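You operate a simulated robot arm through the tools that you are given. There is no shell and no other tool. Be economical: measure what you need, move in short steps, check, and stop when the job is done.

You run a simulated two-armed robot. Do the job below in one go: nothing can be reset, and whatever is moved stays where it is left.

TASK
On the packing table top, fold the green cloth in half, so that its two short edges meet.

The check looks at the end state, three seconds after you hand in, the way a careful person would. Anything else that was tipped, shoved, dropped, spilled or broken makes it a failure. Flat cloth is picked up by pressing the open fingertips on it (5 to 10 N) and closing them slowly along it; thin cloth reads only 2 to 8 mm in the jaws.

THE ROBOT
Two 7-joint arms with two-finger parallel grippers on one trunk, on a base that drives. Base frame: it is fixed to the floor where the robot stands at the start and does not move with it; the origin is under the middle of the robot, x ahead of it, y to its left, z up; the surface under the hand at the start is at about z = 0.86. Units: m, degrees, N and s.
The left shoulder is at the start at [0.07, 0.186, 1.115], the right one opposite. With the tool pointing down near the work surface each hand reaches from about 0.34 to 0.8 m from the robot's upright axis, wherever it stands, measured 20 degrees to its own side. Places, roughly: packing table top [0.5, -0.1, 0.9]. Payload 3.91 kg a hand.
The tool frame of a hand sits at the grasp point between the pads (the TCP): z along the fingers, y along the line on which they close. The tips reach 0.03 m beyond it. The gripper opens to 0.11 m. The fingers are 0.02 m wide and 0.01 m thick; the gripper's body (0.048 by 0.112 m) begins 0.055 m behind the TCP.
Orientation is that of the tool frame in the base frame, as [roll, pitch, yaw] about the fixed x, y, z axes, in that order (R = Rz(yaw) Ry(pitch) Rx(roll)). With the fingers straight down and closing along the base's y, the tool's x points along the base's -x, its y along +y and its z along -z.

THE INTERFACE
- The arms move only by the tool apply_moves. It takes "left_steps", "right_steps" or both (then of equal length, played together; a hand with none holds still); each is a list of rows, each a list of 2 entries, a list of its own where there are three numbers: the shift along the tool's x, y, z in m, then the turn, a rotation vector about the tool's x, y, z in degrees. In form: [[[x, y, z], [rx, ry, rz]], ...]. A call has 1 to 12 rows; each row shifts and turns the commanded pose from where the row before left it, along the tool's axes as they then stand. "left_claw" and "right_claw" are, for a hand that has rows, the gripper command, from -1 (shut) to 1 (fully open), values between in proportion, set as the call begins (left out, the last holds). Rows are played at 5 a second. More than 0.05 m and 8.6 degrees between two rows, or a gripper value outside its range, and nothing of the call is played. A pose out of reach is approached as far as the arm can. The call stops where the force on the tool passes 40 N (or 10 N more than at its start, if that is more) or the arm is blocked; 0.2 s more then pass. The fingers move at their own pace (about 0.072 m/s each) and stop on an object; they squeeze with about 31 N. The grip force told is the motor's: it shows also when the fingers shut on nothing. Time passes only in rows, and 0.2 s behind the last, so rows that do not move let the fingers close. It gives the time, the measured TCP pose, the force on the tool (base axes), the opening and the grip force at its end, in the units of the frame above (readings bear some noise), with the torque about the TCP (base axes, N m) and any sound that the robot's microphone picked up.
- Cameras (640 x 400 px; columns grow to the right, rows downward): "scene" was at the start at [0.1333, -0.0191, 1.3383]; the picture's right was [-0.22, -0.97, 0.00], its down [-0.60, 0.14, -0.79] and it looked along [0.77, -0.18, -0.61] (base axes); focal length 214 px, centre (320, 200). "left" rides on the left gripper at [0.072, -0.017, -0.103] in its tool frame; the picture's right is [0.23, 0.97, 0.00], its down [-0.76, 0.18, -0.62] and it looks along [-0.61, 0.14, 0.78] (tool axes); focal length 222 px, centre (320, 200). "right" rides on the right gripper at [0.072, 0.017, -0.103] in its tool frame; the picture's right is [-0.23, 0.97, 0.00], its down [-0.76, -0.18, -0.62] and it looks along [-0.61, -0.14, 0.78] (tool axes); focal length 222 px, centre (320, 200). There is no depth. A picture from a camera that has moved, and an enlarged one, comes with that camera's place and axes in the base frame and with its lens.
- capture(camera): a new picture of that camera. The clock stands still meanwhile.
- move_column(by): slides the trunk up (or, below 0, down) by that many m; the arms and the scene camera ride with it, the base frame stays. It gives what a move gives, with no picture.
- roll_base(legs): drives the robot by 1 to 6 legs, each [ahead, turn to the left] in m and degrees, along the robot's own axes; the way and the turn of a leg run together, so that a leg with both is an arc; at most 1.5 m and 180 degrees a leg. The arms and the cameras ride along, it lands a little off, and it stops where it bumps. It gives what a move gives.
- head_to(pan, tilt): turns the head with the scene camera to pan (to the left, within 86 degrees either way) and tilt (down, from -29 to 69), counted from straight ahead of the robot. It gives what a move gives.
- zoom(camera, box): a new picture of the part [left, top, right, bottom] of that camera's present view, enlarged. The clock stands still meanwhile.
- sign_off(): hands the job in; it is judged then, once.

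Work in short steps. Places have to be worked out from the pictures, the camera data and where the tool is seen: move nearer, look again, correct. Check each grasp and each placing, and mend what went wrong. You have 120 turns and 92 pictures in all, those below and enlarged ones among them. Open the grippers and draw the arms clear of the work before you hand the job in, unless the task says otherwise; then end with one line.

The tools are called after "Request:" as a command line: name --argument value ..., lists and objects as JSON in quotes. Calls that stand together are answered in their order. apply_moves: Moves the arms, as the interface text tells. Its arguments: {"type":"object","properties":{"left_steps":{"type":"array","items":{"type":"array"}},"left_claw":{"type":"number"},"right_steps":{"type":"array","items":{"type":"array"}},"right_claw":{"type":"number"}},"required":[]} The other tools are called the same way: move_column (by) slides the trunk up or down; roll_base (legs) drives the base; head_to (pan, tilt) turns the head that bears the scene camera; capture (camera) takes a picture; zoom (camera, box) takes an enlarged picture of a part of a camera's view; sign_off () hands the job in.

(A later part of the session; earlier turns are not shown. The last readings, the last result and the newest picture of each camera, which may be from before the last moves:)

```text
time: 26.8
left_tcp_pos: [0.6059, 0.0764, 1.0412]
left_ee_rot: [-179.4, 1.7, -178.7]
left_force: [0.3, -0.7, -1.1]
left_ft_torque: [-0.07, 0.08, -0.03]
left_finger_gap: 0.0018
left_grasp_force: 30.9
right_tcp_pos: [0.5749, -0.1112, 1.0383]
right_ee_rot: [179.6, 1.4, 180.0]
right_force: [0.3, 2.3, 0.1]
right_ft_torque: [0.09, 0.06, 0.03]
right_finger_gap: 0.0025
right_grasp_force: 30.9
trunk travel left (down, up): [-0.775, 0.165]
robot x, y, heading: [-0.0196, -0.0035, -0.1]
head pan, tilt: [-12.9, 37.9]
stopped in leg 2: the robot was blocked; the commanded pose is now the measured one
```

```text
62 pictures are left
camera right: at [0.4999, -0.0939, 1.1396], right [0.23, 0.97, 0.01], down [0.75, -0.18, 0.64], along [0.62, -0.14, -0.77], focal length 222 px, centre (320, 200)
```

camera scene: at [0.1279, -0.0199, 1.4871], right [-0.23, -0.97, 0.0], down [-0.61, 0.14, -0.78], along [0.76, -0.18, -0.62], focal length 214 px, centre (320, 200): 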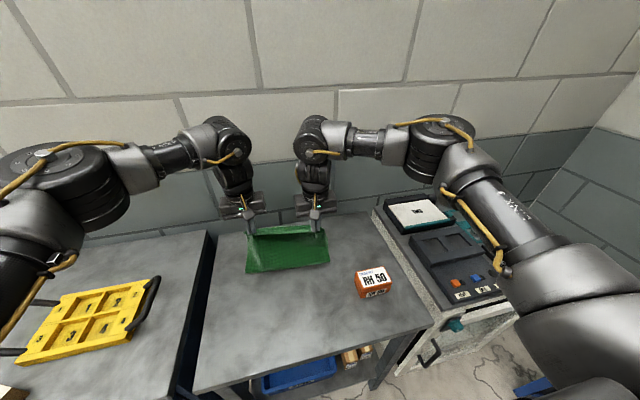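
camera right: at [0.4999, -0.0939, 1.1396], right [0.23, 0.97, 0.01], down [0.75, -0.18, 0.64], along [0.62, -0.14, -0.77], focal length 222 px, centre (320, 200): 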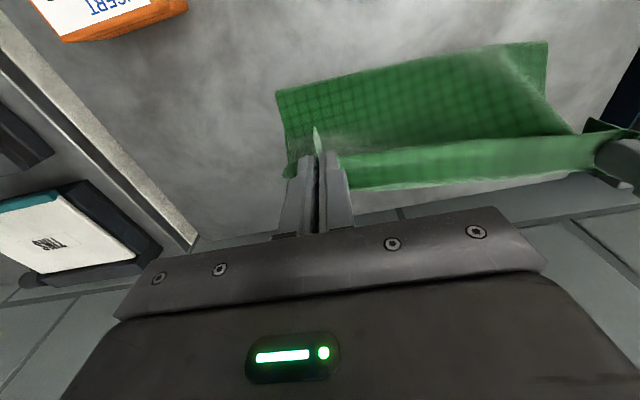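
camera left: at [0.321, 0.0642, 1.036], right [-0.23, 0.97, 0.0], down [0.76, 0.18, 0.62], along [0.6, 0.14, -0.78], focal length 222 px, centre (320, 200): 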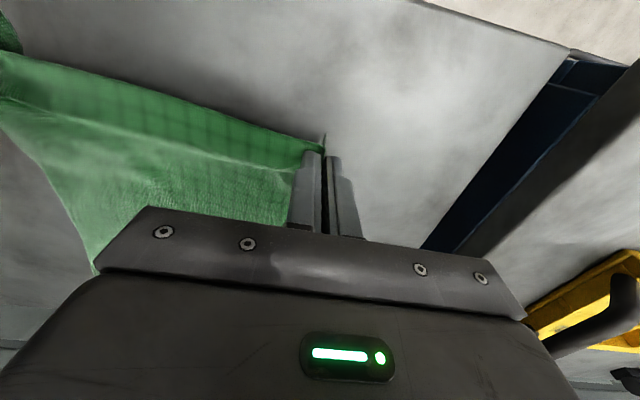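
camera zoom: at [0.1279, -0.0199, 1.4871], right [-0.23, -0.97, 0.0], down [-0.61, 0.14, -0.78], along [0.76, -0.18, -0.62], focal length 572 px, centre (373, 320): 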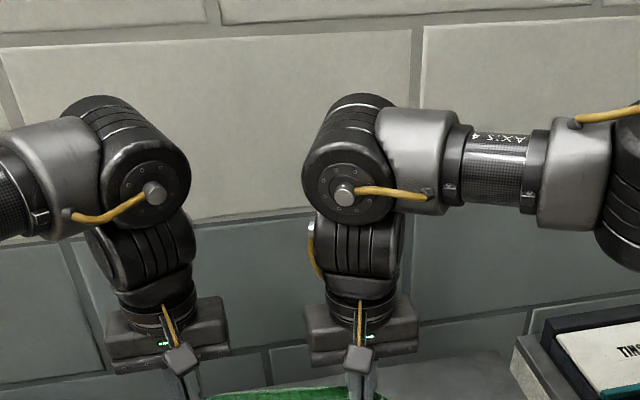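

The wrists look clear of the wall. I'll turn the head to look at the elbows, right then left.

Request:
head_to --pan -60 --tilt 40

Request:
capture --camera "scene"

Request:
head_to --pan 50 --tilt 40

Request:
capture --camera "scene"

Request:
head_to --pan -5 --tilt 60

Request:
capture --camera "scene"

```text
time: 28.0
left_tcp_pos: [0.5994, 0.0763, 1.0465]
left_ee_rot: [-179.4, 2.0, -178.6]
left_force: [-0.5, -2.3, -0.9]
left_ft_torque: [-0.06, 0.02, -0.02]
left_finger_gap: 0.0019
left_grasp_force: 31.5
right_tcp_pos: [0.5677, -0.1118, 1.0429]
right_ee_rot: [179.7, 1.7, -180.0]
right_force: [-0.9, 2.7, 0.4]
right_ft_torque: [0.04, 0.01, 0.02]
right_finger_gap: 0.0023
right_grasp_force: 31.3
trunk travel left (down, up): [-0.775, 0.165]
robot x, y, heading: [-0.0191, -0.0001, -0.1]
head pan, tilt: [-60.0, 40.0]
```

```text
61 pictures are left
camera scene: at [0.0752, -0.0738, 1.4851], right [-0.87, -0.5, 0.0], down [-0.32, 0.56, -0.77], along [0.38, -0.66, -0.64], focal length 214 px, centre (320, 200)
```

scene: 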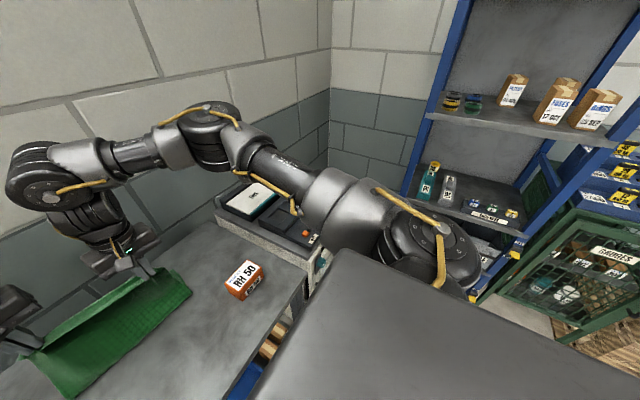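

```text
time: 29.8
left_tcp_pos: [0.5996, 0.0756, 1.0455]
left_ee_rot: [-179.4, 2.2, -178.8]
left_force: [-0.1, -2.5, -0.4]
left_ft_torque: [-0.07, 0.01, 0.0]
left_finger_gap: 0.002
left_grasp_force: 31.1
right_tcp_pos: [0.5673, -0.1108, 1.0432]
right_ee_rot: [179.7, 1.9, -179.9]
right_force: [-1.1, 1.6, -0.1]
right_ft_torque: [0.08, 0.0, 0.05]
right_finger_gap: 0.0022
right_grasp_force: 31.2
trunk travel left (down, up): [-0.775, 0.165]
robot x, y, heading: [-0.0179, -0.0018, 0.2]
head pan, tilt: [50.0, 40.0]
```

```text
60 pictures are left
camera scene: at [0.0866, 0.065, 1.4852], right [0.76, -0.64, 0.0], down [-0.41, -0.49, -0.77], along [0.49, 0.59, -0.64], focal length 214 px, centre (320, 200)
```

scene: 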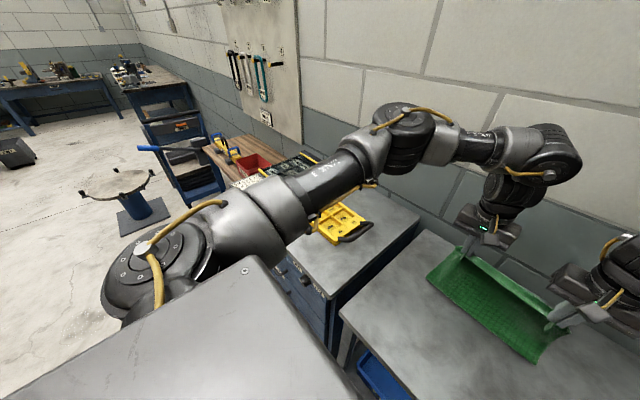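

```text
time: 31.1
left_tcp_pos: [0.5981, 0.0776, 1.047]
left_ee_rot: [-179.4, 2.2, -178.8]
left_force: [-0.2, -2.4, -0.6]
left_ft_torque: [-0.06, 0.01, 0.02]
left_finger_gap: 0.0021
left_grasp_force: 31.0
right_tcp_pos: [0.5676, -0.1108, 1.0434]
right_ee_rot: [179.7, 1.8, 179.9]
right_force: [-0.4, 2.5, 0.2]
right_ft_torque: [0.09, 0.02, 0.01]
right_finger_gap: 0.0025
right_grasp_force: 31.1
trunk travel left (down, up): [-0.775, 0.165]
robot x, y, heading: [-0.0175, -0.0014, -0.1]
head pan, tilt: [-5.0, 60.0]
```

```text
59 pictures are left
camera scene: at [0.0981, -0.0059, 1.4584], right [-0.09, -1.0, 0.0], down [-0.86, 0.08, -0.5], along [0.5, -0.04, -0.87], focal length 214 px, centre (320, 200)
```

scene: 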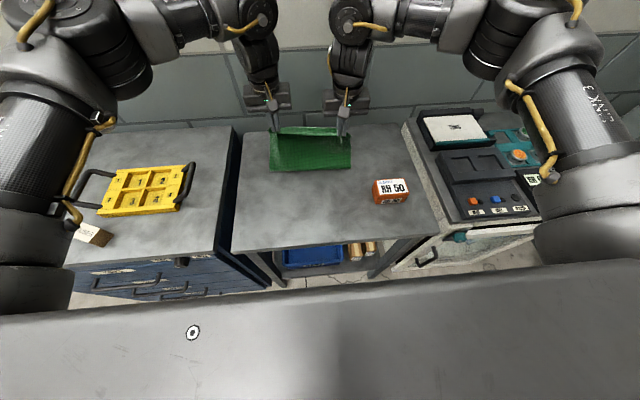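

The elbows look to be against the wall, while the hands and cloth are fine. I'll back off 3.5 cm to free them and reach the rest with the arms instead.

Request:
roll_base --legs '[[-0.035, 0]]'

Request:
apply_moves --left_steps '[[[0, 0, 0], [0, 2, 0]], [[0, 0, 0], [0, 0, 0]]]' --right_steps '[[[0, 0, 0], [0, 2, 0]], [[0, 0, 0], [0, 0, 0]]]'

Request:
capture --camera "scene"

```text
time: 31.9
left_tcp_pos: [0.5699, 0.0766, 1.0427]
left_ee_rot: [-179.4, 1.8, -178.7]
left_force: [0.3, -2.4, -1.1]
left_ft_torque: [-0.06, 0.06, 0.01]
left_finger_gap: 0.002
left_grasp_force: 31.2
right_tcp_pos: [0.5395, -0.1115, 1.0392]
right_ee_rot: [179.7, 1.4, 179.9]
right_force: [1.0, 2.3, 0.3]
right_ft_torque: [0.09, 0.04, 0.02]
right_finger_gap: 0.0022
right_grasp_force: 31.1
trunk travel left (down, up): [-0.775, 0.165]
robot x, y, heading: [-0.0531, 0.0005, 0.0]
head pan, tilt: [-5.0, 60.0]
```

```text
time: 32.5
left_tcp_pos: [0.5671, 0.0765, 1.0454]
left_ee_rot: [-179.4, -0.1, -178.8]
left_force: [-0.4, -1.4, -0.6]
left_ft_torque: [-0.05, 0.02, 0.01]
left_finger_gap: 0.0019
left_grasp_force: 31.3
right_tcp_pos: [0.5347, -0.1114, 1.042]
right_ee_rot: [179.8, -0.4, 179.9]
right_force: [0.2, 1.3, -0.2]
right_ft_torque: [0.07, 0.0, 0.02]
right_finger_gap: 0.0022
right_grasp_force: 31.1
trunk travel left (down, up): [-0.775, 0.165]
robot x, y, heading: [-0.0519, -0.0011, 0.1]
head pan, tilt: [-5.0, 60.0]
```

```text
58 pictures are left
camera scene: at [0.0669, -0.0059, 1.4581], right [-0.09, -1.0, 0.0], down [-0.86, 0.08, -0.5], along [0.5, -0.04, -0.87], focal length 214 px, centre (320, 200)
```

scene: 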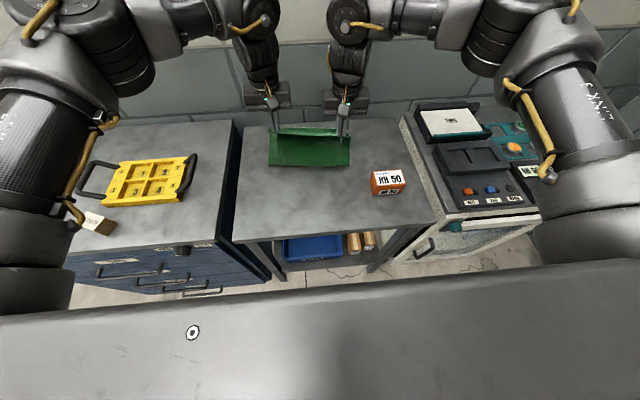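

Freed, and the fold line stays near x = 0.55. Now I swing the hands on with the arms, forward and down on the far side of the arc, to about 7 cm above the cloth.

Request:
apply_moves --left_steps '[[[-0.03, -0.0017, 0.003], [0, 0, 0]], [[-0.03, -0.0017, 0.008], [0, 0, 0]], [[-0.03, -0.0017, 0.014], [0, 0, 0]], [[-0.025, -0.0017, 0.02], [0, 0, 0]], [[-0.018, -0.0017, 0.025], [0, 0, 0]], [[0, 0, 0], [0, 0, 0]]]' --right_steps '[[[-0.03, -0.003, 0.003], [0, 0, 0]], [[-0.03, -0.003, 0.008], [0, 0, 0]], [[-0.03, -0.003, 0.014], [0, 0, 0]], [[-0.026, -0.003, 0.02], [0, 0, 0]], [[-0.021, -0.003, 0.024], [0, 0, 0]], [[0, 0, 0], [0, 0, 0]]]'

Request:
capture --camera "scene"

Request:
capture --camera "left"

Request:
capture --camera "right"

```text
time: 33.9
left_tcp_pos: [0.6338, 0.0592, 1.0019]
left_ee_rot: [-179.1, 0.1, -178.7]
left_force: [-0.5, 0.3, 0.4]
left_ft_torque: [-0.03, 0.0, 0.04]
left_finger_gap: 0.0018
left_grasp_force: 30.8
left hand out of reach, approached as far as the arm can: row 3, 4, 5
right_tcp_pos: [0.6461, -0.1166, 0.9915]
right_ee_rot: [179.8, -0.2, -179.9]
right_force: [-0.1, -0.5, 0.6]
right_ft_torque: [-0.04, -0.01, 0.01]
right_finger_gap: 0.0025
right_grasp_force: 31.1
right hand out of reach, approached as far as the arm can: row 5
trunk travel left (down, up): [-0.775, 0.165]
robot x, y, heading: [-0.0539, -0.0043, 0.0]
head pan, tilt: [-5.0, 60.0]
```

```text
57 pictures are left
camera scene: at [0.0635, -0.0027, 1.4585], right [-0.09, -1.0, 0.0], down [-0.86, 0.08, -0.5], along [0.5, -0.05, -0.87], focal length 214 px, centre (320, 200)
```

scene: 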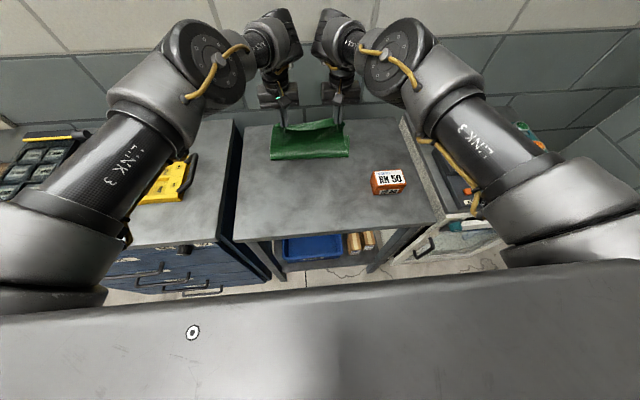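

```text
56 pictures are left
camera left: at [0.5605, 0.0428, 1.1056], right [-0.25, 0.97, -0.01], down [0.75, 0.2, 0.62], along [0.61, 0.14, -0.78], focal length 222 px, centre (320, 200)
```

left: 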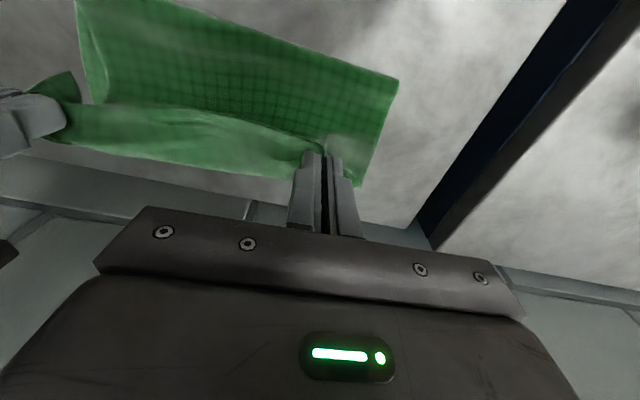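

```text
55 pictures are left
camera right: at [0.5727, -0.0991, 1.0951], right [0.23, 0.97, 0.0], down [0.76, -0.18, 0.62], along [0.6, -0.14, -0.78], focal length 222 px, centre (320, 200)
```

right: 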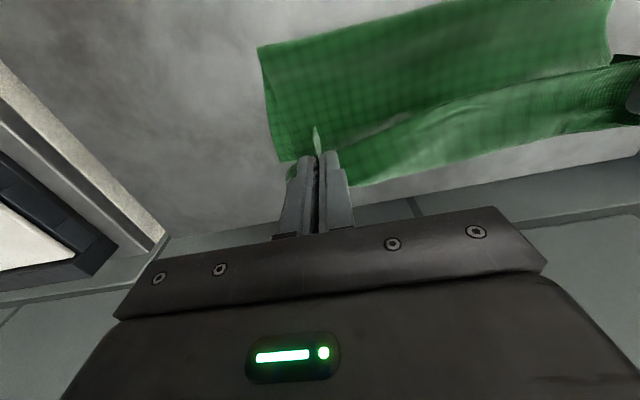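

The arms are now near their far limit with the trunk raised. I'll lower the trunk 7 cm, raise the hands relative to it, and repeat so the reach grows while the cloth stays held up.

Request:
move_column --by -0.07

Request:
apply_moves --left_steps '[[[0, 0, -0.02], [0, 0, 0]], [[0, 0, -0.03], [0, 0, 0]], [[0, 0, 0], [0, 0, 0]]]' --right_steps '[[[0, 0, -0.025], [0, 0, 0]], [[0, 0, -0.035], [0, 0, 0]], [[0, 0, 0], [0, 0, 0]]]'

Request:
move_column --by -0.08

Request:
apply_moves --left_steps '[[[0, 0, -0.03], [0, 0, 0]], [[0, 0, -0.035], [0, 0, 0]], [[0, 0, 0], [0, 0, 0]]]' --right_steps '[[[0, 0, -0.03], [0, 0, 0]], [[0, 0, -0.035], [0, 0, 0]], [[0, 0, 0], [0, 0, 0]]]'

Request:
capture --camera "scene"

```text
time: 35.0
left_tcp_pos: [0.6346, 0.0578, 0.9314]
left_ee_rot: [-179.3, 0.1, -178.7]
left_force: [0.3, -0.3, 0.6]
left_ft_torque: [0.02, 0.0, -0.04]
left_finger_gap: 0.0019
left_grasp_force: 30.6
right_tcp_pos: [0.645, -0.1199, 0.922]
right_ee_rot: [179.8, -0.2, 179.9]
right_force: [0.5, 0.5, -0.7]
right_ft_torque: [0.0, -0.03, 0.01]
right_finger_gap: 0.002
right_grasp_force: 31.5
trunk travel left (down, up): [-0.705, 0.235]
robot x, y, heading: [-0.0533, -0.0003, -0.0]
head pan, tilt: [-5.0, 60.0]
```

```text
time: 35.8
left_tcp_pos: [0.6342, 0.0552, 0.9796]
left_ee_rot: [-179.3, 0.0, -178.7]
left_force: [0.6, 0.1, 0.7]
left_ft_torque: [0.05, 0.01, 0.01]
left_finger_gap: 0.0019
left_grasp_force: 30.7
right_tcp_pos: [0.6453, -0.1208, 0.9798]
right_ee_rot: [179.6, -0.3, 179.8]
right_force: [1.1, -0.1, 0.1]
right_ft_torque: [0.04, 0.03, -0.01]
right_finger_gap: 0.0024
right_grasp_force: 31.4
trunk travel left (down, up): [-0.705, 0.235]
robot x, y, heading: [-0.0499, 0.0013, -0.6]
head pan, tilt: [-5.0, 60.0]
```

```text
time: 37.0
left_tcp_pos: [0.632, 0.0566, 0.9013]
left_ee_rot: [-179.2, 0.2, -178.8]
left_force: [0.1, 0.4, 0.1]
left_ft_torque: [0.01, 0.03, -0.05]
left_finger_gap: 0.0022
left_grasp_force: 31.1
right_tcp_pos: [0.6441, -0.1184, 0.9005]
right_ee_rot: [179.6, -0.3, 179.9]
right_force: [0.0, 0.6, 0.1]
right_ft_torque: [0.0, -0.06, 0.03]
right_finger_gap: 0.0026
right_grasp_force: 31.3
trunk travel left (down, up): [-0.625, 0.315]
robot x, y, heading: [-0.0517, -0.0007, -0.3]
head pan, tilt: [-5.0, 60.0]
```

```text
time: 37.8
left_tcp_pos: [0.6241, 0.0522, 0.965]
left_ee_rot: [-179.4, 0.1, -178.6]
left_force: [0.3, -0.1, -0.3]
left_ft_torque: [0.01, 0.01, -0.02]
left_finger_gap: 0.0021
left_grasp_force: 31.2
left hand out of reach, approached as far as the arm can: row 2
right_tcp_pos: [0.6357, -0.1164, 0.9625]
right_ee_rot: [179.5, -0.1, 179.6]
right_force: [0.5, 0.1, 0.3]
right_ft_torque: [-0.04, -0.02, 0.03]
right_finger_gap: 0.0024
right_grasp_force: 31.1
right hand out of reach, approached as far as the arm can: row 2
trunk travel left (down, up): [-0.625, 0.315]
robot x, y, heading: [-0.0492, -0.0021, -0.1]
head pan, tilt: [-5.0, 60.0]
```

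```text
54 pictures are left
camera scene: at [0.0659, -0.006, 1.3082], right [-0.09, -1.0, 0.0], down [-0.86, 0.08, -0.5], along [0.5, -0.04, -0.87], focal length 214 px, centre (320, 200)
```

scene: 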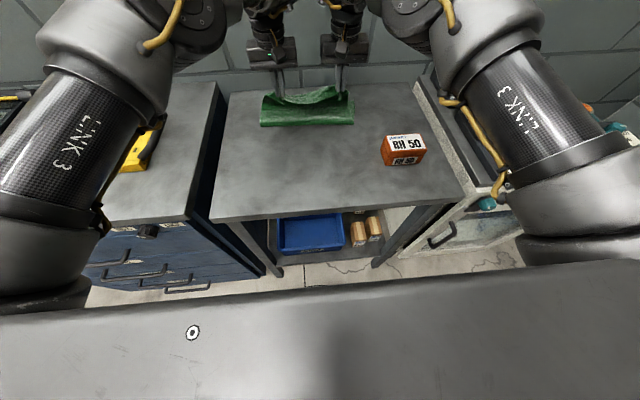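

The hands hold at about 0.68 m from the axis. The elbows have now come well back from the wall, so I drive forward 5 cm to the starting stand, which was free.

Request:
roll_base --legs '[[0.05, 0]]'

Request:
apply_moves --left_steps '[[[-0.02, 0.004, 0], [0, 0, 0]], [[-0.02, 0.004, 0.01], [0, 0, 0]], [[0, 0, 0], [0, 0, 0]]]' --right_steps '[[[-0.01, -0.008, 0], [0, 0, 0]], [[0, -0.008, 0.01], [0, 0, 0]], [[0, 0, 0], [0, 0, 0]]]'

Request:
capture --camera "scene"

```text
time: 38.7
left_tcp_pos: [0.67, 0.0532, 0.9752]
left_ee_rot: [-179.3, 0.8, -178.4]
left_force: [-0.8, -1.4, 0.0]
left_ft_torque: [0.05, -0.02, -0.05]
left_finger_gap: 0.002
left_grasp_force: 31.1
right_tcp_pos: [0.6799, -0.117, 0.9703]
right_ee_rot: [179.6, 0.5, 179.5]
right_force: [1.0, 0.4, 0.3]
right_ft_torque: [-0.07, -0.06, 0.01]
right_finger_gap: 0.0024
right_grasp_force: 31.2
trunk travel left (down, up): [-0.625, 0.315]
robot x, y, heading: [-0.0035, -0.0018, -0.1]
head pan, tilt: [-5.0, 60.0]
```

```text
time: 39.5
left_tcp_pos: [0.6764, 0.0499, 0.9674]
left_ee_rot: [-179.3, 0.8, -178.3]
left_force: [-0.7, 0.4, -0.3]
left_ft_torque: [0.02, 0.01, -0.01]
left_finger_gap: 0.0022
left_grasp_force: 30.7
left hand out of reach, approached as far as the arm can: row 1, 2
right_tcp_pos: [0.6867, -0.1315, 0.9617]
right_ee_rot: [179.6, 0.3, 179.6]
right_force: [0.6, 0.0, -0.2]
right_ft_torque: [-0.01, 0.02, 0.01]
right_finger_gap: 0.0025
right_grasp_force: 31.0
right hand out of reach, approached as far as the arm can: row 1
trunk travel left (down, up): [-0.625, 0.315]
robot x, y, heading: [-0.0011, -0.0016, -0.0]
head pan, tilt: [-5.0, 60.0]
```

```text
53 pictures are left
camera scene: at [0.1137, -0.0056, 1.3085], right [-0.09, -1.0, 0.0], down [-0.86, 0.08, -0.5], along [0.5, -0.05, -0.87], focal length 214 px, centre (320, 200)
```

scene: 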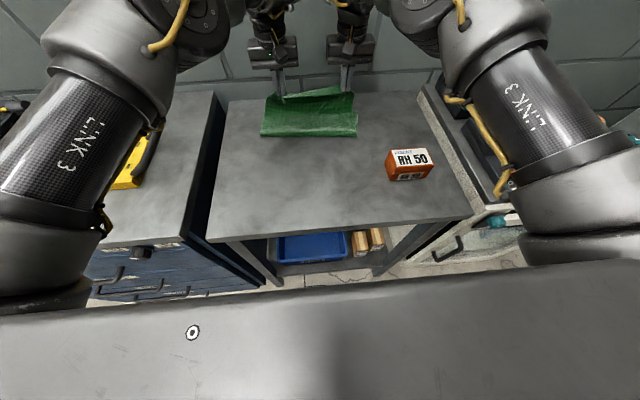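

The left hand rose and tilted a little again during the drive, hinting at another touch, so I look level ahead at the forearms and the wall.

Request:
head_to --pan 0 --tilt 20

Request:
capture --camera "scene"

Request:
capture --camera "left"

```text
time: 40.6
left_tcp_pos: [0.6768, 0.0489, 0.9651]
left_ee_rot: [-179.3, 0.8, -178.4]
left_force: [0.0, -0.2, 0.1]
left_ft_torque: [0.01, 0.01, 0.01]
left_finger_gap: 0.0021
left_grasp_force: 30.2
right_tcp_pos: [0.6876, -0.1316, 0.9601]
right_ee_rot: [179.6, 0.3, 179.6]
right_force: [-0.1, 0.1, 0.3]
right_ft_torque: [-0.02, 0.02, 0.02]
right_finger_gap: 0.0024
right_grasp_force: 31.3
trunk travel left (down, up): [-0.625, 0.315]
robot x, y, heading: [-0.0023, -0.005, -0.3]
head pan, tilt: [0.0, 20.0]
```

```text
52 pictures are left
camera scene: at [0.141, -0.0003, 1.3665], right [0.0, -1.0, 0.0], down [-0.34, 0.0, -0.94], along [0.94, 0.0, -0.34], focal length 214 px, centre (320, 200)
```

scene: 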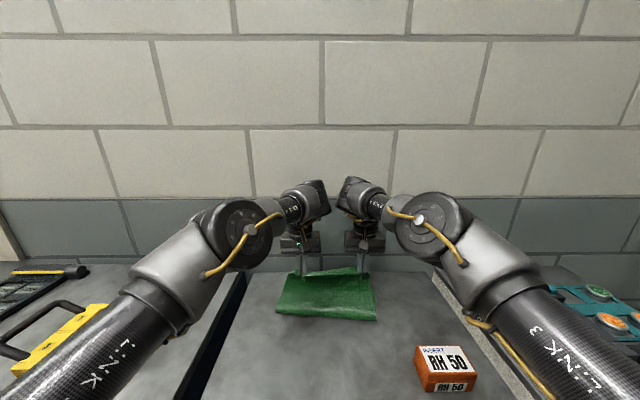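

```text
51 pictures are left
camera left: at [0.6019, 0.0324, 1.0691], right [-0.25, 0.97, -0.01], down [0.75, 0.21, 0.63], along [0.61, 0.15, -0.78], focal length 222 px, centre (320, 200)
```

left: 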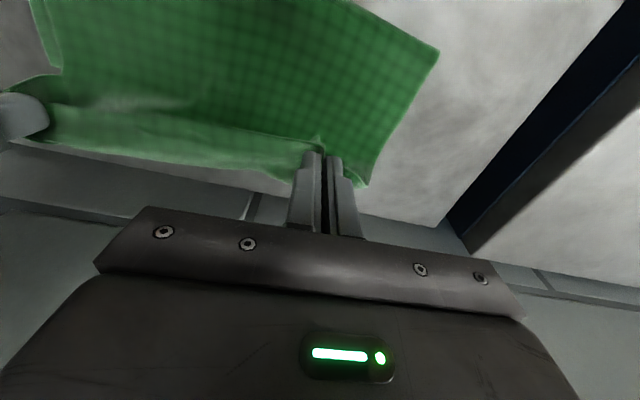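

No wall contact: the wall is beyond x = 0.88. The right hand is nearly at its target (0.693, -0.135), the left lacks 4.5 cm and is at its reach limit. I'll tilt the left fingers 15° forward, which brings its wrist back, then move it forward, out and down.

Request:
apply_moves --left_steps '[[[0, 0, 0], [0, -7.5, 0]], [[0, 0, 0], [0, -7.5, 0]], [[-0.0173, 0.007, 0.0227], [0, 0, 0]], [[-0.0173, 0.007, 0.0227], [0, 0, 0]], [[0, 0, 0], [0, 0, 0]]]' --right_steps '[[[0, 0, 0], [0, -4, 0]], [[0, 0, 0], [0, -4, 0]], [[-0.003, -0.002, 0.02], [0, 0, 0]], [[-0.003, -0.002, 0.02], [0, 0, 0]], [[0, 0, 0], [0, 0, 0]]]'

Request:
capture --camera "left"

Request:
capture --camera "right"

Request:
zoom --camera "scene" --box '[240, 210, 440, 335]'

```text
time: 41.8
left_tcp_pos: [0.719, 0.0622, 0.9322]
left_ee_rot: [-179.2, 15.8, -178.5]
left_force: [-1.0, -13.1, 0.3]
left_ft_torque: [-0.45, -0.02, -0.08]
left_finger_gap: 0.0021
left_grasp_force: 31.0
right_tcp_pos: [0.6986, -0.1329, 0.9229]
right_ee_rot: [179.5, 8.4, 179.7]
right_force: [0.4, 13.4, 0.2]
right_ft_torque: [0.4, -0.04, 0.2]
right_finger_gap: 0.0023
right_grasp_force: 30.5
trunk travel left (down, up): [-0.625, 0.315]
robot x, y, heading: [-0.0039, -0.0022, 0.1]
head pan, tilt: [0.0, 20.0]
```

```text
50 pictures are left
camera left: at [0.6207, 0.0443, 1.0133], right [-0.24, 0.97, -0.08], down [0.56, 0.2, 0.8], along [0.79, 0.15, -0.59], focal length 222 px, centre (320, 200)
```

left: 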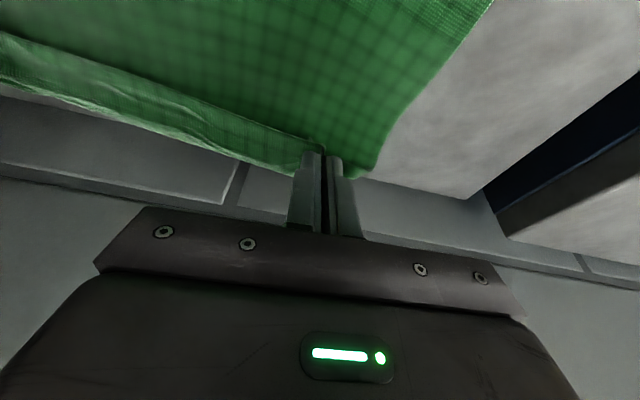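

```text
49 pictures are left
camera right: at [0.612, -0.1156, 1.013], right [0.23, 0.97, 0.04], down [0.66, -0.19, 0.73], along [0.71, -0.14, -0.69], focal length 222 px, centre (320, 200)
```

right: 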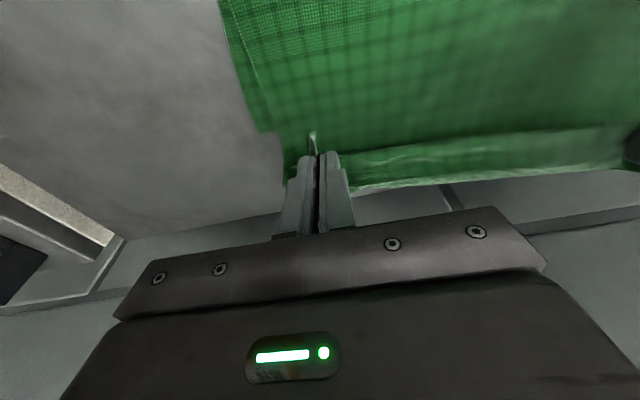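

```text
3.20 times, centred on (340, 272) of scene
camera zoom: at [0.1395, 0.0002, 1.3668], right [0.0, -1.0, 0.0], down [-0.34, 0.0, -0.94], along [0.94, 0.0, -0.34], focal length 686 px, centre (256, -32)
```

zoom: 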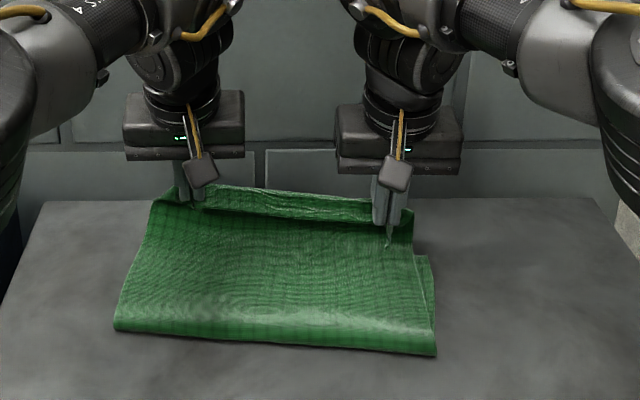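

The span is taut again (13 N), so I must bring the hands closer together. First I zoom in to see where the lower layer's far corners lie.

Request:
zoom --camera "scene" --box '[260, 250, 390, 331]'

Request:
zoom --camera "right" --box '[200, 40, 440, 190]'

Request:
zoom --camera "left" --box '[220, 40, 460, 190]'

```text
4.92 times, centred on (325, 290) of scene
camera zoom: at [0.1395, 0.0002, 1.3668], right [0.0, -1.0, 0.0], down [-0.34, 0.0, -0.94], along [0.94, 0.0, -0.34], focal length 1056 px, centre (295, -246)
```

zoom: 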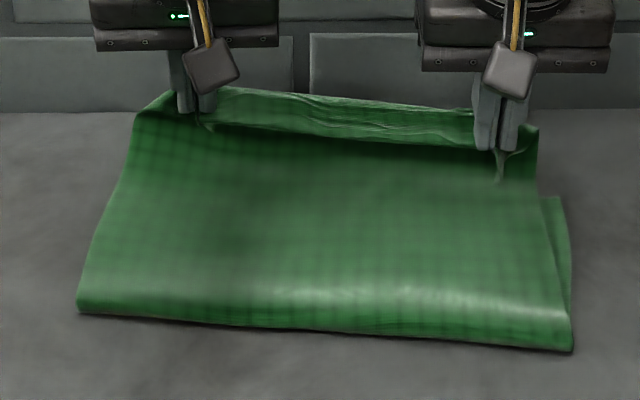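

```text
2.67 times, centred on (320, 115) of right
camera zoom: at [0.612, -0.1156, 1.013], right [0.23, 0.97, 0.04], down [0.66, -0.19, 0.73], along [0.71, -0.14, -0.69], focal length 592 px, centre (320, 427)
```

zoom: 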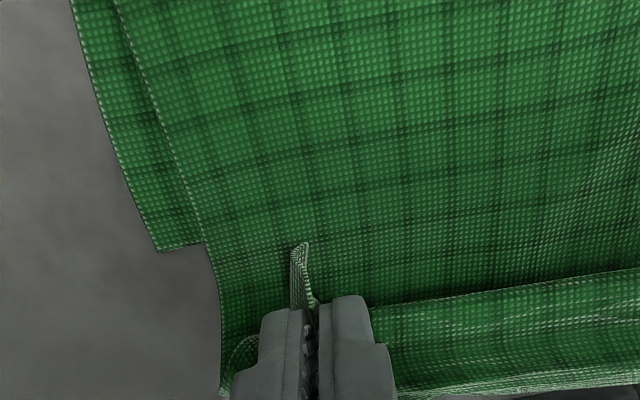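

```text
2.67 times, centred on (340, 115) of left
camera zoom: at [0.6207, 0.0443, 1.0133], right [-0.24, 0.97, -0.08], down [0.56, 0.2, 0.8], along [0.79, 0.15, -0.59], focal length 592 px, centre (267, 427)
```

zoom: 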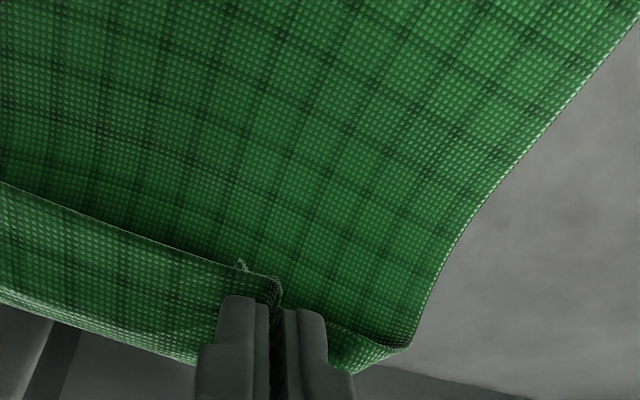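

The picture is clear now: the edge pleats fold back toward me where I hold them, and the lower layer's far right corner lies at (0.684, -0.173). I'll straighten the tilt, ease both hands back and down, so the gripped points lie about 1.2 cm short of the lower far edge, and slacken the span.

Request:
apply_moves --left_steps '[[[0, -0.001, 0], [0, 6, 0]], [[0.013, -0.001, 0.01], [0, 0, 0]], [[0.0128, 0, 0.01], [0, 0, 0]], [[0, 0, 0], [0, 0, 0]]]' --right_steps '[[[0, 0.002, 0], [0, 8, 0]], [[0.0133, 0.002, 0.008], [0, 0, 0]], [[0.0133, 0, 0.008], [0, 0, 0]], [[0, 0, 0], [0, 0, 0]]]'

Request:
zoom --camera "scene" --box '[260, 250, 390, 331]'

Request:
capture --camera "left"

Request:
capture --camera "right"

```text
time: 42.8
left_tcp_pos: [0.6981, 0.0609, 0.9094]
left_ee_rot: [-179.3, 9.8, -178.3]
left_force: [0.4, -1.5, 0.1]
left_ft_torque: [0.01, 0.05, -0.01]
left_finger_gap: 0.002
left_grasp_force: 31.0
right_tcp_pos: [0.6714, -0.1276, 0.9062]
right_ee_rot: [179.7, 0.3, 179.6]
right_force: [-0.5, 1.5, -0.5]
right_ft_torque: [0.05, -0.02, 0.03]
right_finger_gap: 0.0019
right_grasp_force: 31.3
right hand out of reach, approached as far as the arm can: row 1
trunk travel left (down, up): [-0.625, 0.315]
robot x, y, heading: [-0.0035, -0.0007, -0.3]
head pan, tilt: [0.0, 20.0]
```

```text
4.92 times, centred on (325, 290) of scene
camera zoom: at [0.1403, -0.0001, 1.3667], right [0.0, -1.0, 0.0], down [-0.34, 0.0, -0.94], along [0.94, 0.0, -0.34], focal length 1056 px, centre (295, -246)
```

zoom: 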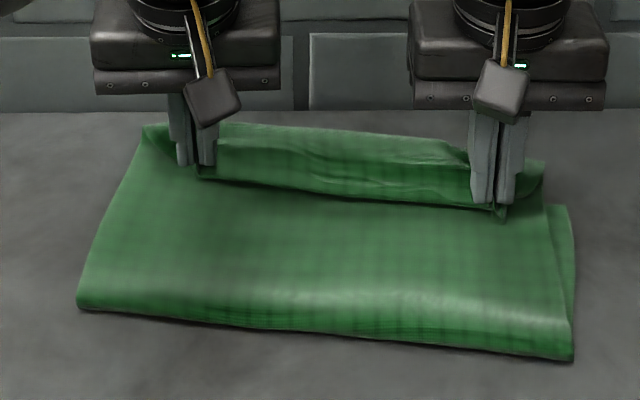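

```text
43 pictures are left
camera left: at [0.6092, 0.0427, 0.9997], right [-0.25, 0.97, -0.05], down [0.64, 0.2, 0.74], along [0.73, 0.15, -0.67], focal length 222 px, centre (320, 200)
```

left: 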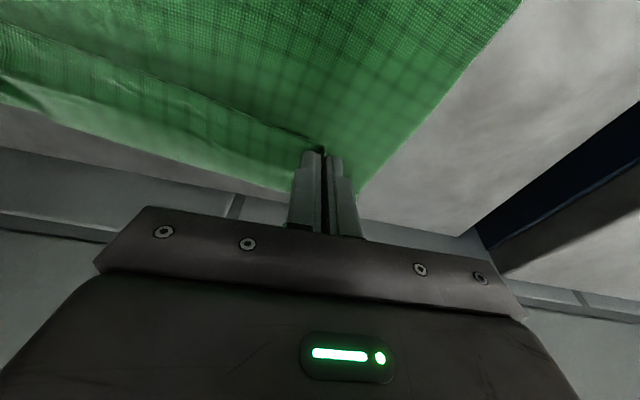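

```text
42 pictures are left
camera right: at [0.5982, -0.1091, 1.0091], right [0.23, 0.97, 0.01], down [0.76, -0.19, 0.63], along [0.61, -0.14, -0.78], focal length 222 px, centre (320, 200)
```

right: 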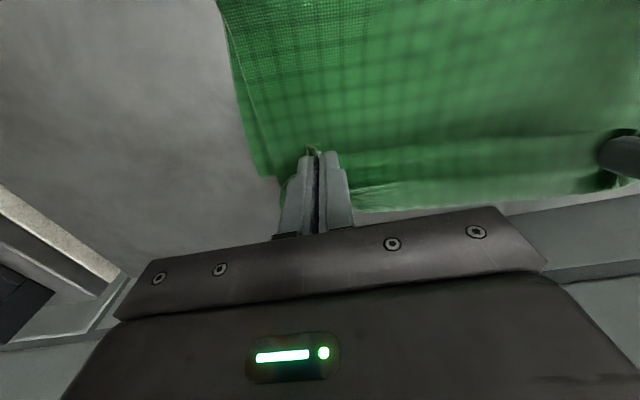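

The fold front sits at x ≈ 0.57, about 6 cm too far forward, since I pulled the sheet past its half-length. The lower far edge is at about (0.713, 0.12) to (0.686, -0.172), so the fold belongs near x = 0.53 / 0.50. I'm still holding both corners, so I swing back up and over to let it lie right.

Request:
apply_moves --left_steps '[[[0.015, 0, -0.03], [0, 3, 0]], [[0.02, 0, -0.03], [0, 3, 0]], [[0.03, 0, -0.03], [0, 3.5, 0]], [[0.035, 0, -0.025], [0, 0, 0]], [[0.03, 0, -0.005], [0, 0, 0]], [[0, 0, 0], [0, 0, 0]]]' --right_steps '[[[0.02, 0, -0.03], [0, 0, 0]], [[0.025, 0, -0.03], [0, 0, 0]], [[0.03, 0, -0.03], [0, 0, 0]], [[0.035, 0, -0.025], [0, 0, 0]], [[0.03, 0, -0.005], [0, 0, 0]], [[0, 0, 0], [0, 0, 0]]]'

Request:
roll_base --legs '[[-0.075, 0]]'

Request:
capture --camera "left"

Request:
capture --camera "right"

Request:
capture --camera "scene"

```text
time: 44.2
left_tcp_pos: [0.5589, 0.0587, 1.0221]
left_ee_rot: [-179.3, 0.2, -178.4]
left_force: [0.3, -0.8, -0.2]
left_ft_torque: [0.04, 0.0, -0.01]
left_finger_gap: 0.0021
left_grasp_force: 31.2
right_tcp_pos: [0.5325, -0.1268, 1.0252]
right_ee_rot: [179.6, 0.3, 179.6]
right_force: [0.9, 0.1, -0.9]
right_ft_torque: [0.03, -0.03, -0.03]
right_finger_gap: 0.0019
right_grasp_force: 30.9
trunk travel left (down, up): [-0.625, 0.315]
robot x, y, heading: [-0.0036, -0.003, -0.5]
head pan, tilt: [0.0, 20.0]
```

```text
time: 45.2
left_tcp_pos: [0.4841, 0.0581, 1.0217]
left_ee_rot: [-179.3, 0.3, -178.6]
left_force: [-0.1, -0.1, 0.2]
left_ft_torque: [0.01, 0.0, -0.03]
left_finger_gap: 0.0019
left_grasp_force: 31.2
right_tcp_pos: [0.4563, -0.1264, 1.026]
right_ee_rot: [179.6, 0.3, 179.6]
right_force: [0.8, 0.0, -0.2]
right_ft_torque: [0.03, 0.02, 0.02]
right_finger_gap: 0.0022
right_grasp_force: 31.4
trunk travel left (down, up): [-0.625, 0.315]
robot x, y, heading: [-0.0728, -0.0011, -0.3]
head pan, tilt: [0.0, 20.0]
```

```text
41 pictures are left
camera left: at [0.4101, 0.041, 1.1265], right [-0.25, 0.97, -0.01], down [0.75, 0.21, 0.62], along [0.61, 0.15, -0.78], focal length 222 px, centre (320, 200)
```

left: 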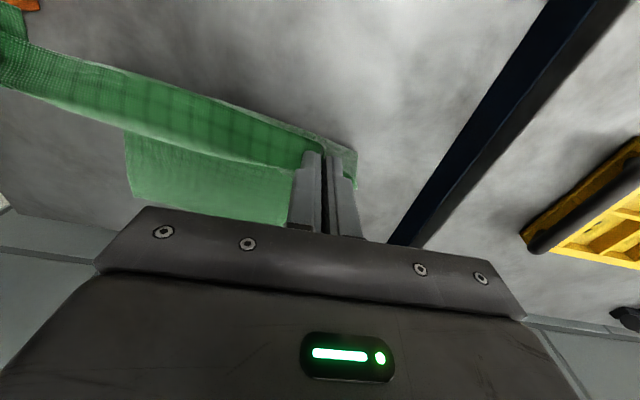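

```text
40 pictures are left
camera right: at [0.3841, -0.1089, 1.1277], right [0.23, 0.97, 0.01], down [0.76, -0.19, 0.63], along [0.61, -0.14, -0.78], focal length 222 px, centre (320, 200)
```

right: 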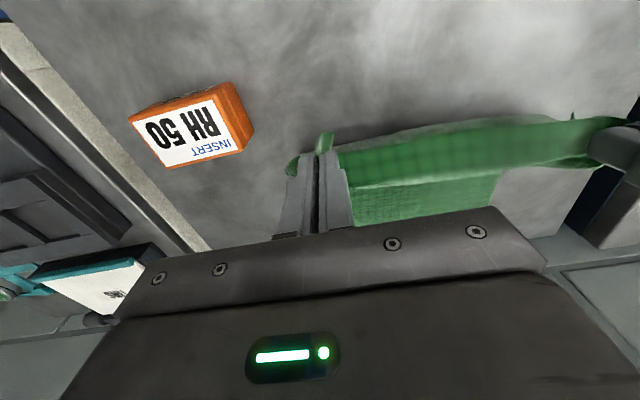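

```text
39 pictures are left
camera scene: at [0.0662, -0.0003, 1.3665], right [0.0, -1.0, 0.0], down [-0.34, 0.0, -0.94], along [0.94, 0.0, -0.34], focal length 214 px, centre (320, 200)
```

scene: 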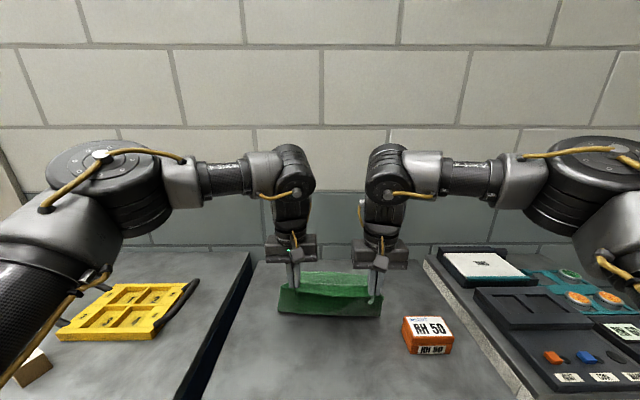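

The bottom of the hanging sheet now runs from x = 0.535 (left) to 0.509 (right), right at the true middle. I raise the hands slightly and drive forward again over the fold line, this time keeping the swing within the half-length.

Request:
apply_moves --left_steps '[[[-0.005, 0, -0.012], [0, 0, 0]], [[-0.005, 0, -0.01], [0, 0, 0]], [[0, 0, 0], [0, 0, 0]]]' --right_steps '[[[-0.005, 0, -0.01], [0, 0, 0]], [[-0.005, 0, -0.008], [0, 0, 0]], [[0, 0, 0], [0, 0, 0]]]'

Request:
roll_base --legs '[[0.07, 0]]'

Request:
zoom --camera "scene" --box '[230, 200, 430, 325]'

```text
time: 46.0
left_tcp_pos: [0.4947, 0.0601, 1.0444]
left_ee_rot: [-179.4, 0.2, -178.5]
left_force: [0.5, 0.6, -0.8]
left_ft_torque: [-0.03, 0.01, -0.02]
left_finger_gap: 0.0021
left_grasp_force: 30.9
right_tcp_pos: [0.4681, -0.1246, 1.0428]
right_ee_rot: [179.5, 0.3, 179.6]
right_force: [-0.2, -0.6, -0.3]
right_ft_torque: [-0.01, -0.02, 0.0]
right_finger_gap: 0.0021
right_grasp_force: 31.3
trunk travel left (down, up): [-0.625, 0.315]
robot x, y, heading: [-0.0745, -0.0003, -0.2]
head pan, tilt: [0.0, 20.0]
```

```text
time: 47.0
left_tcp_pos: [0.5518, 0.0598, 1.052]
left_ee_rot: [-179.3, 1.1, -178.5]
left_force: [-1.0, 0.9, -0.3]
left_ft_torque: [0.01, -0.06, 0.0]
left_finger_gap: 0.0021
left_grasp_force: 30.9
right_tcp_pos: [0.526, -0.1255, 1.0522]
right_ee_rot: [179.5, 1.1, 179.8]
right_force: [-0.6, 0.0, 0.6]
right_ft_torque: [0.04, -0.04, -0.02]
right_finger_gap: 0.0022
right_grasp_force: 30.8
trunk travel left (down, up): [-0.625, 0.315]
robot x, y, heading: [-0.0034, -0.0018, -0.1]
head pan, tilt: [0.0, 20.0]
```

```text
3.20 times, centred on (330, 262) of scene
camera zoom: at [0.1248, -0.0001, 1.3681], right [0.0, -1.0, 0.0], down [-0.33, 0.0, -0.94], along [0.94, 0.0, -0.33], focal length 686 px, centre (288, 0)
```

zoom: 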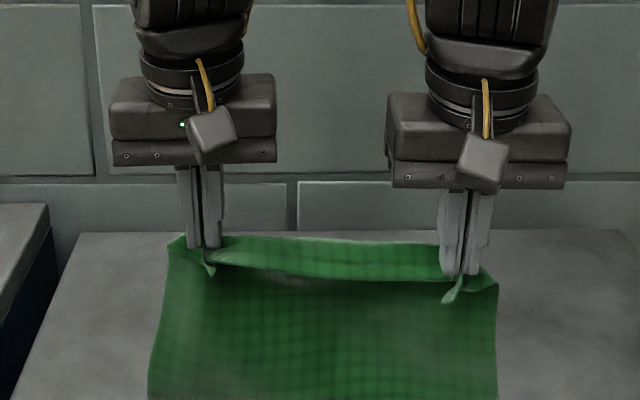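

The sheet hangs straight. Now the arms carry it on along the taut arc (radius about 0.165 m) to roughly 7 cm above the table on the far side, the left hand tilting a little for reach.

Request:
apply_moves --left_steps '[[[-0.0388, 0, 0.0107], [0, -3, 0]], [[-0.0335, 0, 0.0224], [0, -3, 0]], [[-0.0261, 0, 0.0334], [0, -3, 0]], [[-0.0145, 0, 0.033], [0, -1, 0]], [[0, 0, 0], [0, 0, 0]]]' --right_steps '[[[-0.039, 0, 0.01], [0, 0, 0]], [[-0.035, 0, 0.02], [0, 0, 0]], [[-0.03, 0, 0.03], [0, 0, 0]], [[-0.02, 0, 0.03], [0, 0, 0]], [[0, 0, 0], [0, 0, 0]]]'

Request:
zoom --camera "scene" --box '[230, 220, 430, 345]'

Request:
capture --camera "right"

```text
time: 48.2
left_tcp_pos: [0.6825, 0.0634, 0.9574]
left_ee_rot: [-179.3, 10.6, -178.3]
left_force: [-0.2, -1.0, -0.7]
left_ft_torque: [0.0, -0.03, -0.02]
left_finger_gap: 0.0021
left_grasp_force: 31.0
right_tcp_pos: [0.6599, -0.1246, 0.9572]
right_ee_rot: [179.5, 0.6, 179.7]
right_force: [-0.8, 1.3, 1.0]
right_ft_torque: [0.04, -0.01, 0.01]
right_finger_gap: 0.0019
right_grasp_force: 31.1
trunk travel left (down, up): [-0.625, 0.315]
robot x, y, heading: [-0.0027, 0.0014, 0.1]
head pan, tilt: [0.0, 20.0]
```

```text
3.20 times, centred on (330, 282) of scene
camera zoom: at [0.1348, -0.0003, 1.3669], right [0.0, -1.0, 0.0], down [-0.34, 0.0, -0.94], along [0.94, 0.0, -0.34], focal length 686 px, centre (288, -64)
```

zoom: 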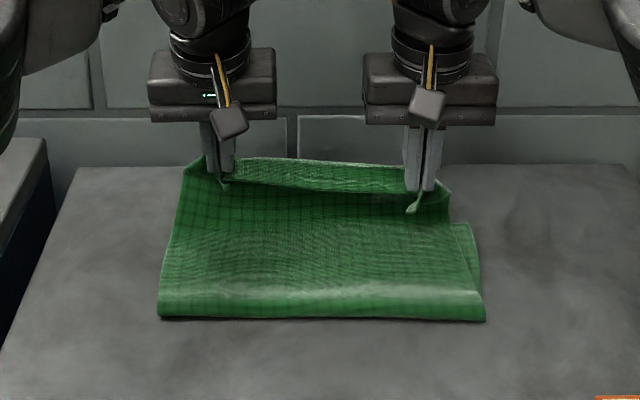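

```text
36 pictures are left
camera right: at [0.5851, -0.1077, 1.0598], right [0.23, 0.97, 0.01], down [0.75, -0.19, 0.63], along [0.62, -0.14, -0.78], focal length 222 px, centre (320, 200)
```

right: 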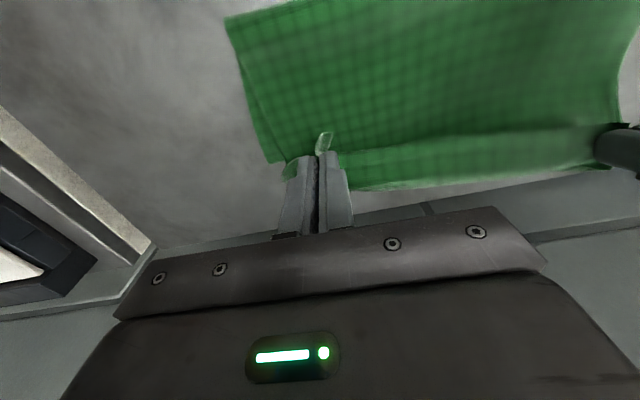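

The backward-folded pleat adds about 3 cm of bend beyond the fingers, so at this hand position the fold front is again dragged to x ≈ 0.57. The hands must come down some 5–6 cm shorter, then the edge can unroll to the far edge on release. I swing back up first.

Request:
apply_moves --left_steps '[[[0.0145, 0, -0.033], [0, 3, 0]], [[0.0261, 0, -0.0334], [0, 3, 0]], [[0.0335, 0, -0.0224], [0, 3, 0]], [[0.0388, 0, -0.007], [0, 1, 0]], [[0.02, 0, 0], [0, 0, 0]], [[0, 0, 0], [0, 0, 0]]]' --right_steps '[[[0.02, 0, -0.03], [0, 0, 0]], [[0.03, 0, -0.03], [0, 0, 0]], [[0.035, 0, -0.02], [0, 0, 0]], [[0.039, 0, -0.008], [0, 0, 0]], [[0.02, 0, 0], [0, 0, 0]], [[0, 0, 0], [0, 0, 0]]]'

Request:
capture --camera "scene"

```text
time: 49.6
left_tcp_pos: [0.5409, 0.0611, 1.0405]
left_ee_rot: [-179.3, 0.5, -178.5]
left_force: [0.4, 0.0, -0.1]
left_ft_torque: [0.01, 0.02, 0.0]
left_finger_gap: 0.0018
left_grasp_force: 30.9
right_tcp_pos: [0.5167, -0.1252, 1.0429]
right_ee_rot: [179.5, 0.4, 179.6]
right_force: [0.7, 0.5, -0.2]
right_ft_torque: [0.03, 0.02, 0.02]
right_finger_gap: 0.002
right_grasp_force: 30.7
trunk travel left (down, up): [-0.625, 0.315]
robot x, y, heading: [-0.0018, -0.0021, 0.0]
head pan, tilt: [0.0, 20.0]
```

```text
35 pictures are left
camera scene: at [0.1376, -0.0003, 1.3665], right [0.0, -1.0, 0.0], down [-0.34, 0.0, -0.94], along [0.94, 0.0, -0.34], focal length 214 px, centre (320, 200)
```

scene: 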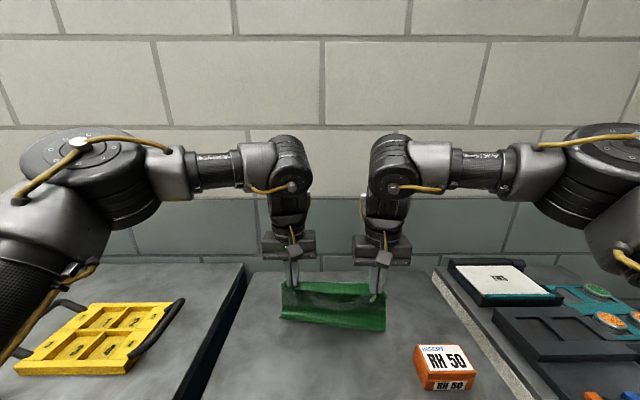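

The lower sheet is still partly lifted (bottom at 0.58/0.545). I back the base 6 cm so it lies down to the middle again, and check.

Request:
roll_base --legs '[[-0.07, 0]]'

Request:
capture --camera "scene"

```text
time: 50.6
left_tcp_pos: [0.4717, 0.0605, 1.04]
left_ee_rot: [-179.2, 0.5, -178.6]
left_force: [-1.0, 0.5, 0.5]
left_ft_torque: [-0.02, -0.01, 0.0]
left_finger_gap: 0.002
left_grasp_force: 31.0
right_tcp_pos: [0.446, -0.1256, 1.0431]
right_ee_rot: [179.5, 0.5, 179.6]
right_force: [0.3, 0.1, 0.5]
right_ft_torque: [0.01, -0.02, 0.0]
right_finger_gap: 0.0018
right_grasp_force: 30.8
trunk travel left (down, up): [-0.625, 0.315]
robot x, y, heading: [-0.0733, -0.0025, -0.5]
head pan, tilt: [0.0, 20.0]
```

```text
34 pictures are left
camera scene: at [0.0688, -0.0002, 1.3665], right [0.0, -1.0, 0.0], down [-0.34, 0.0, -0.94], along [0.94, 0.0, -0.34], focal length 214 px, centre (320, 200)
```

scene: 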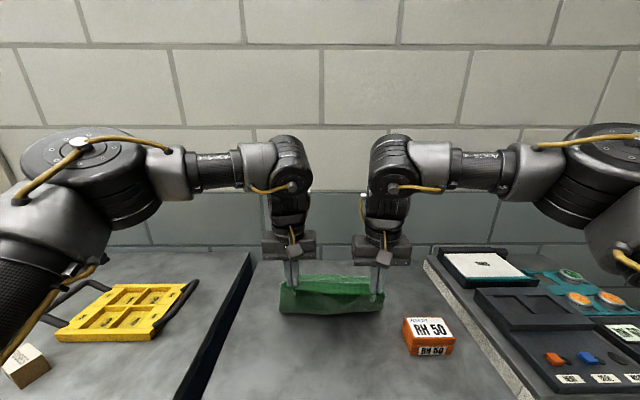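

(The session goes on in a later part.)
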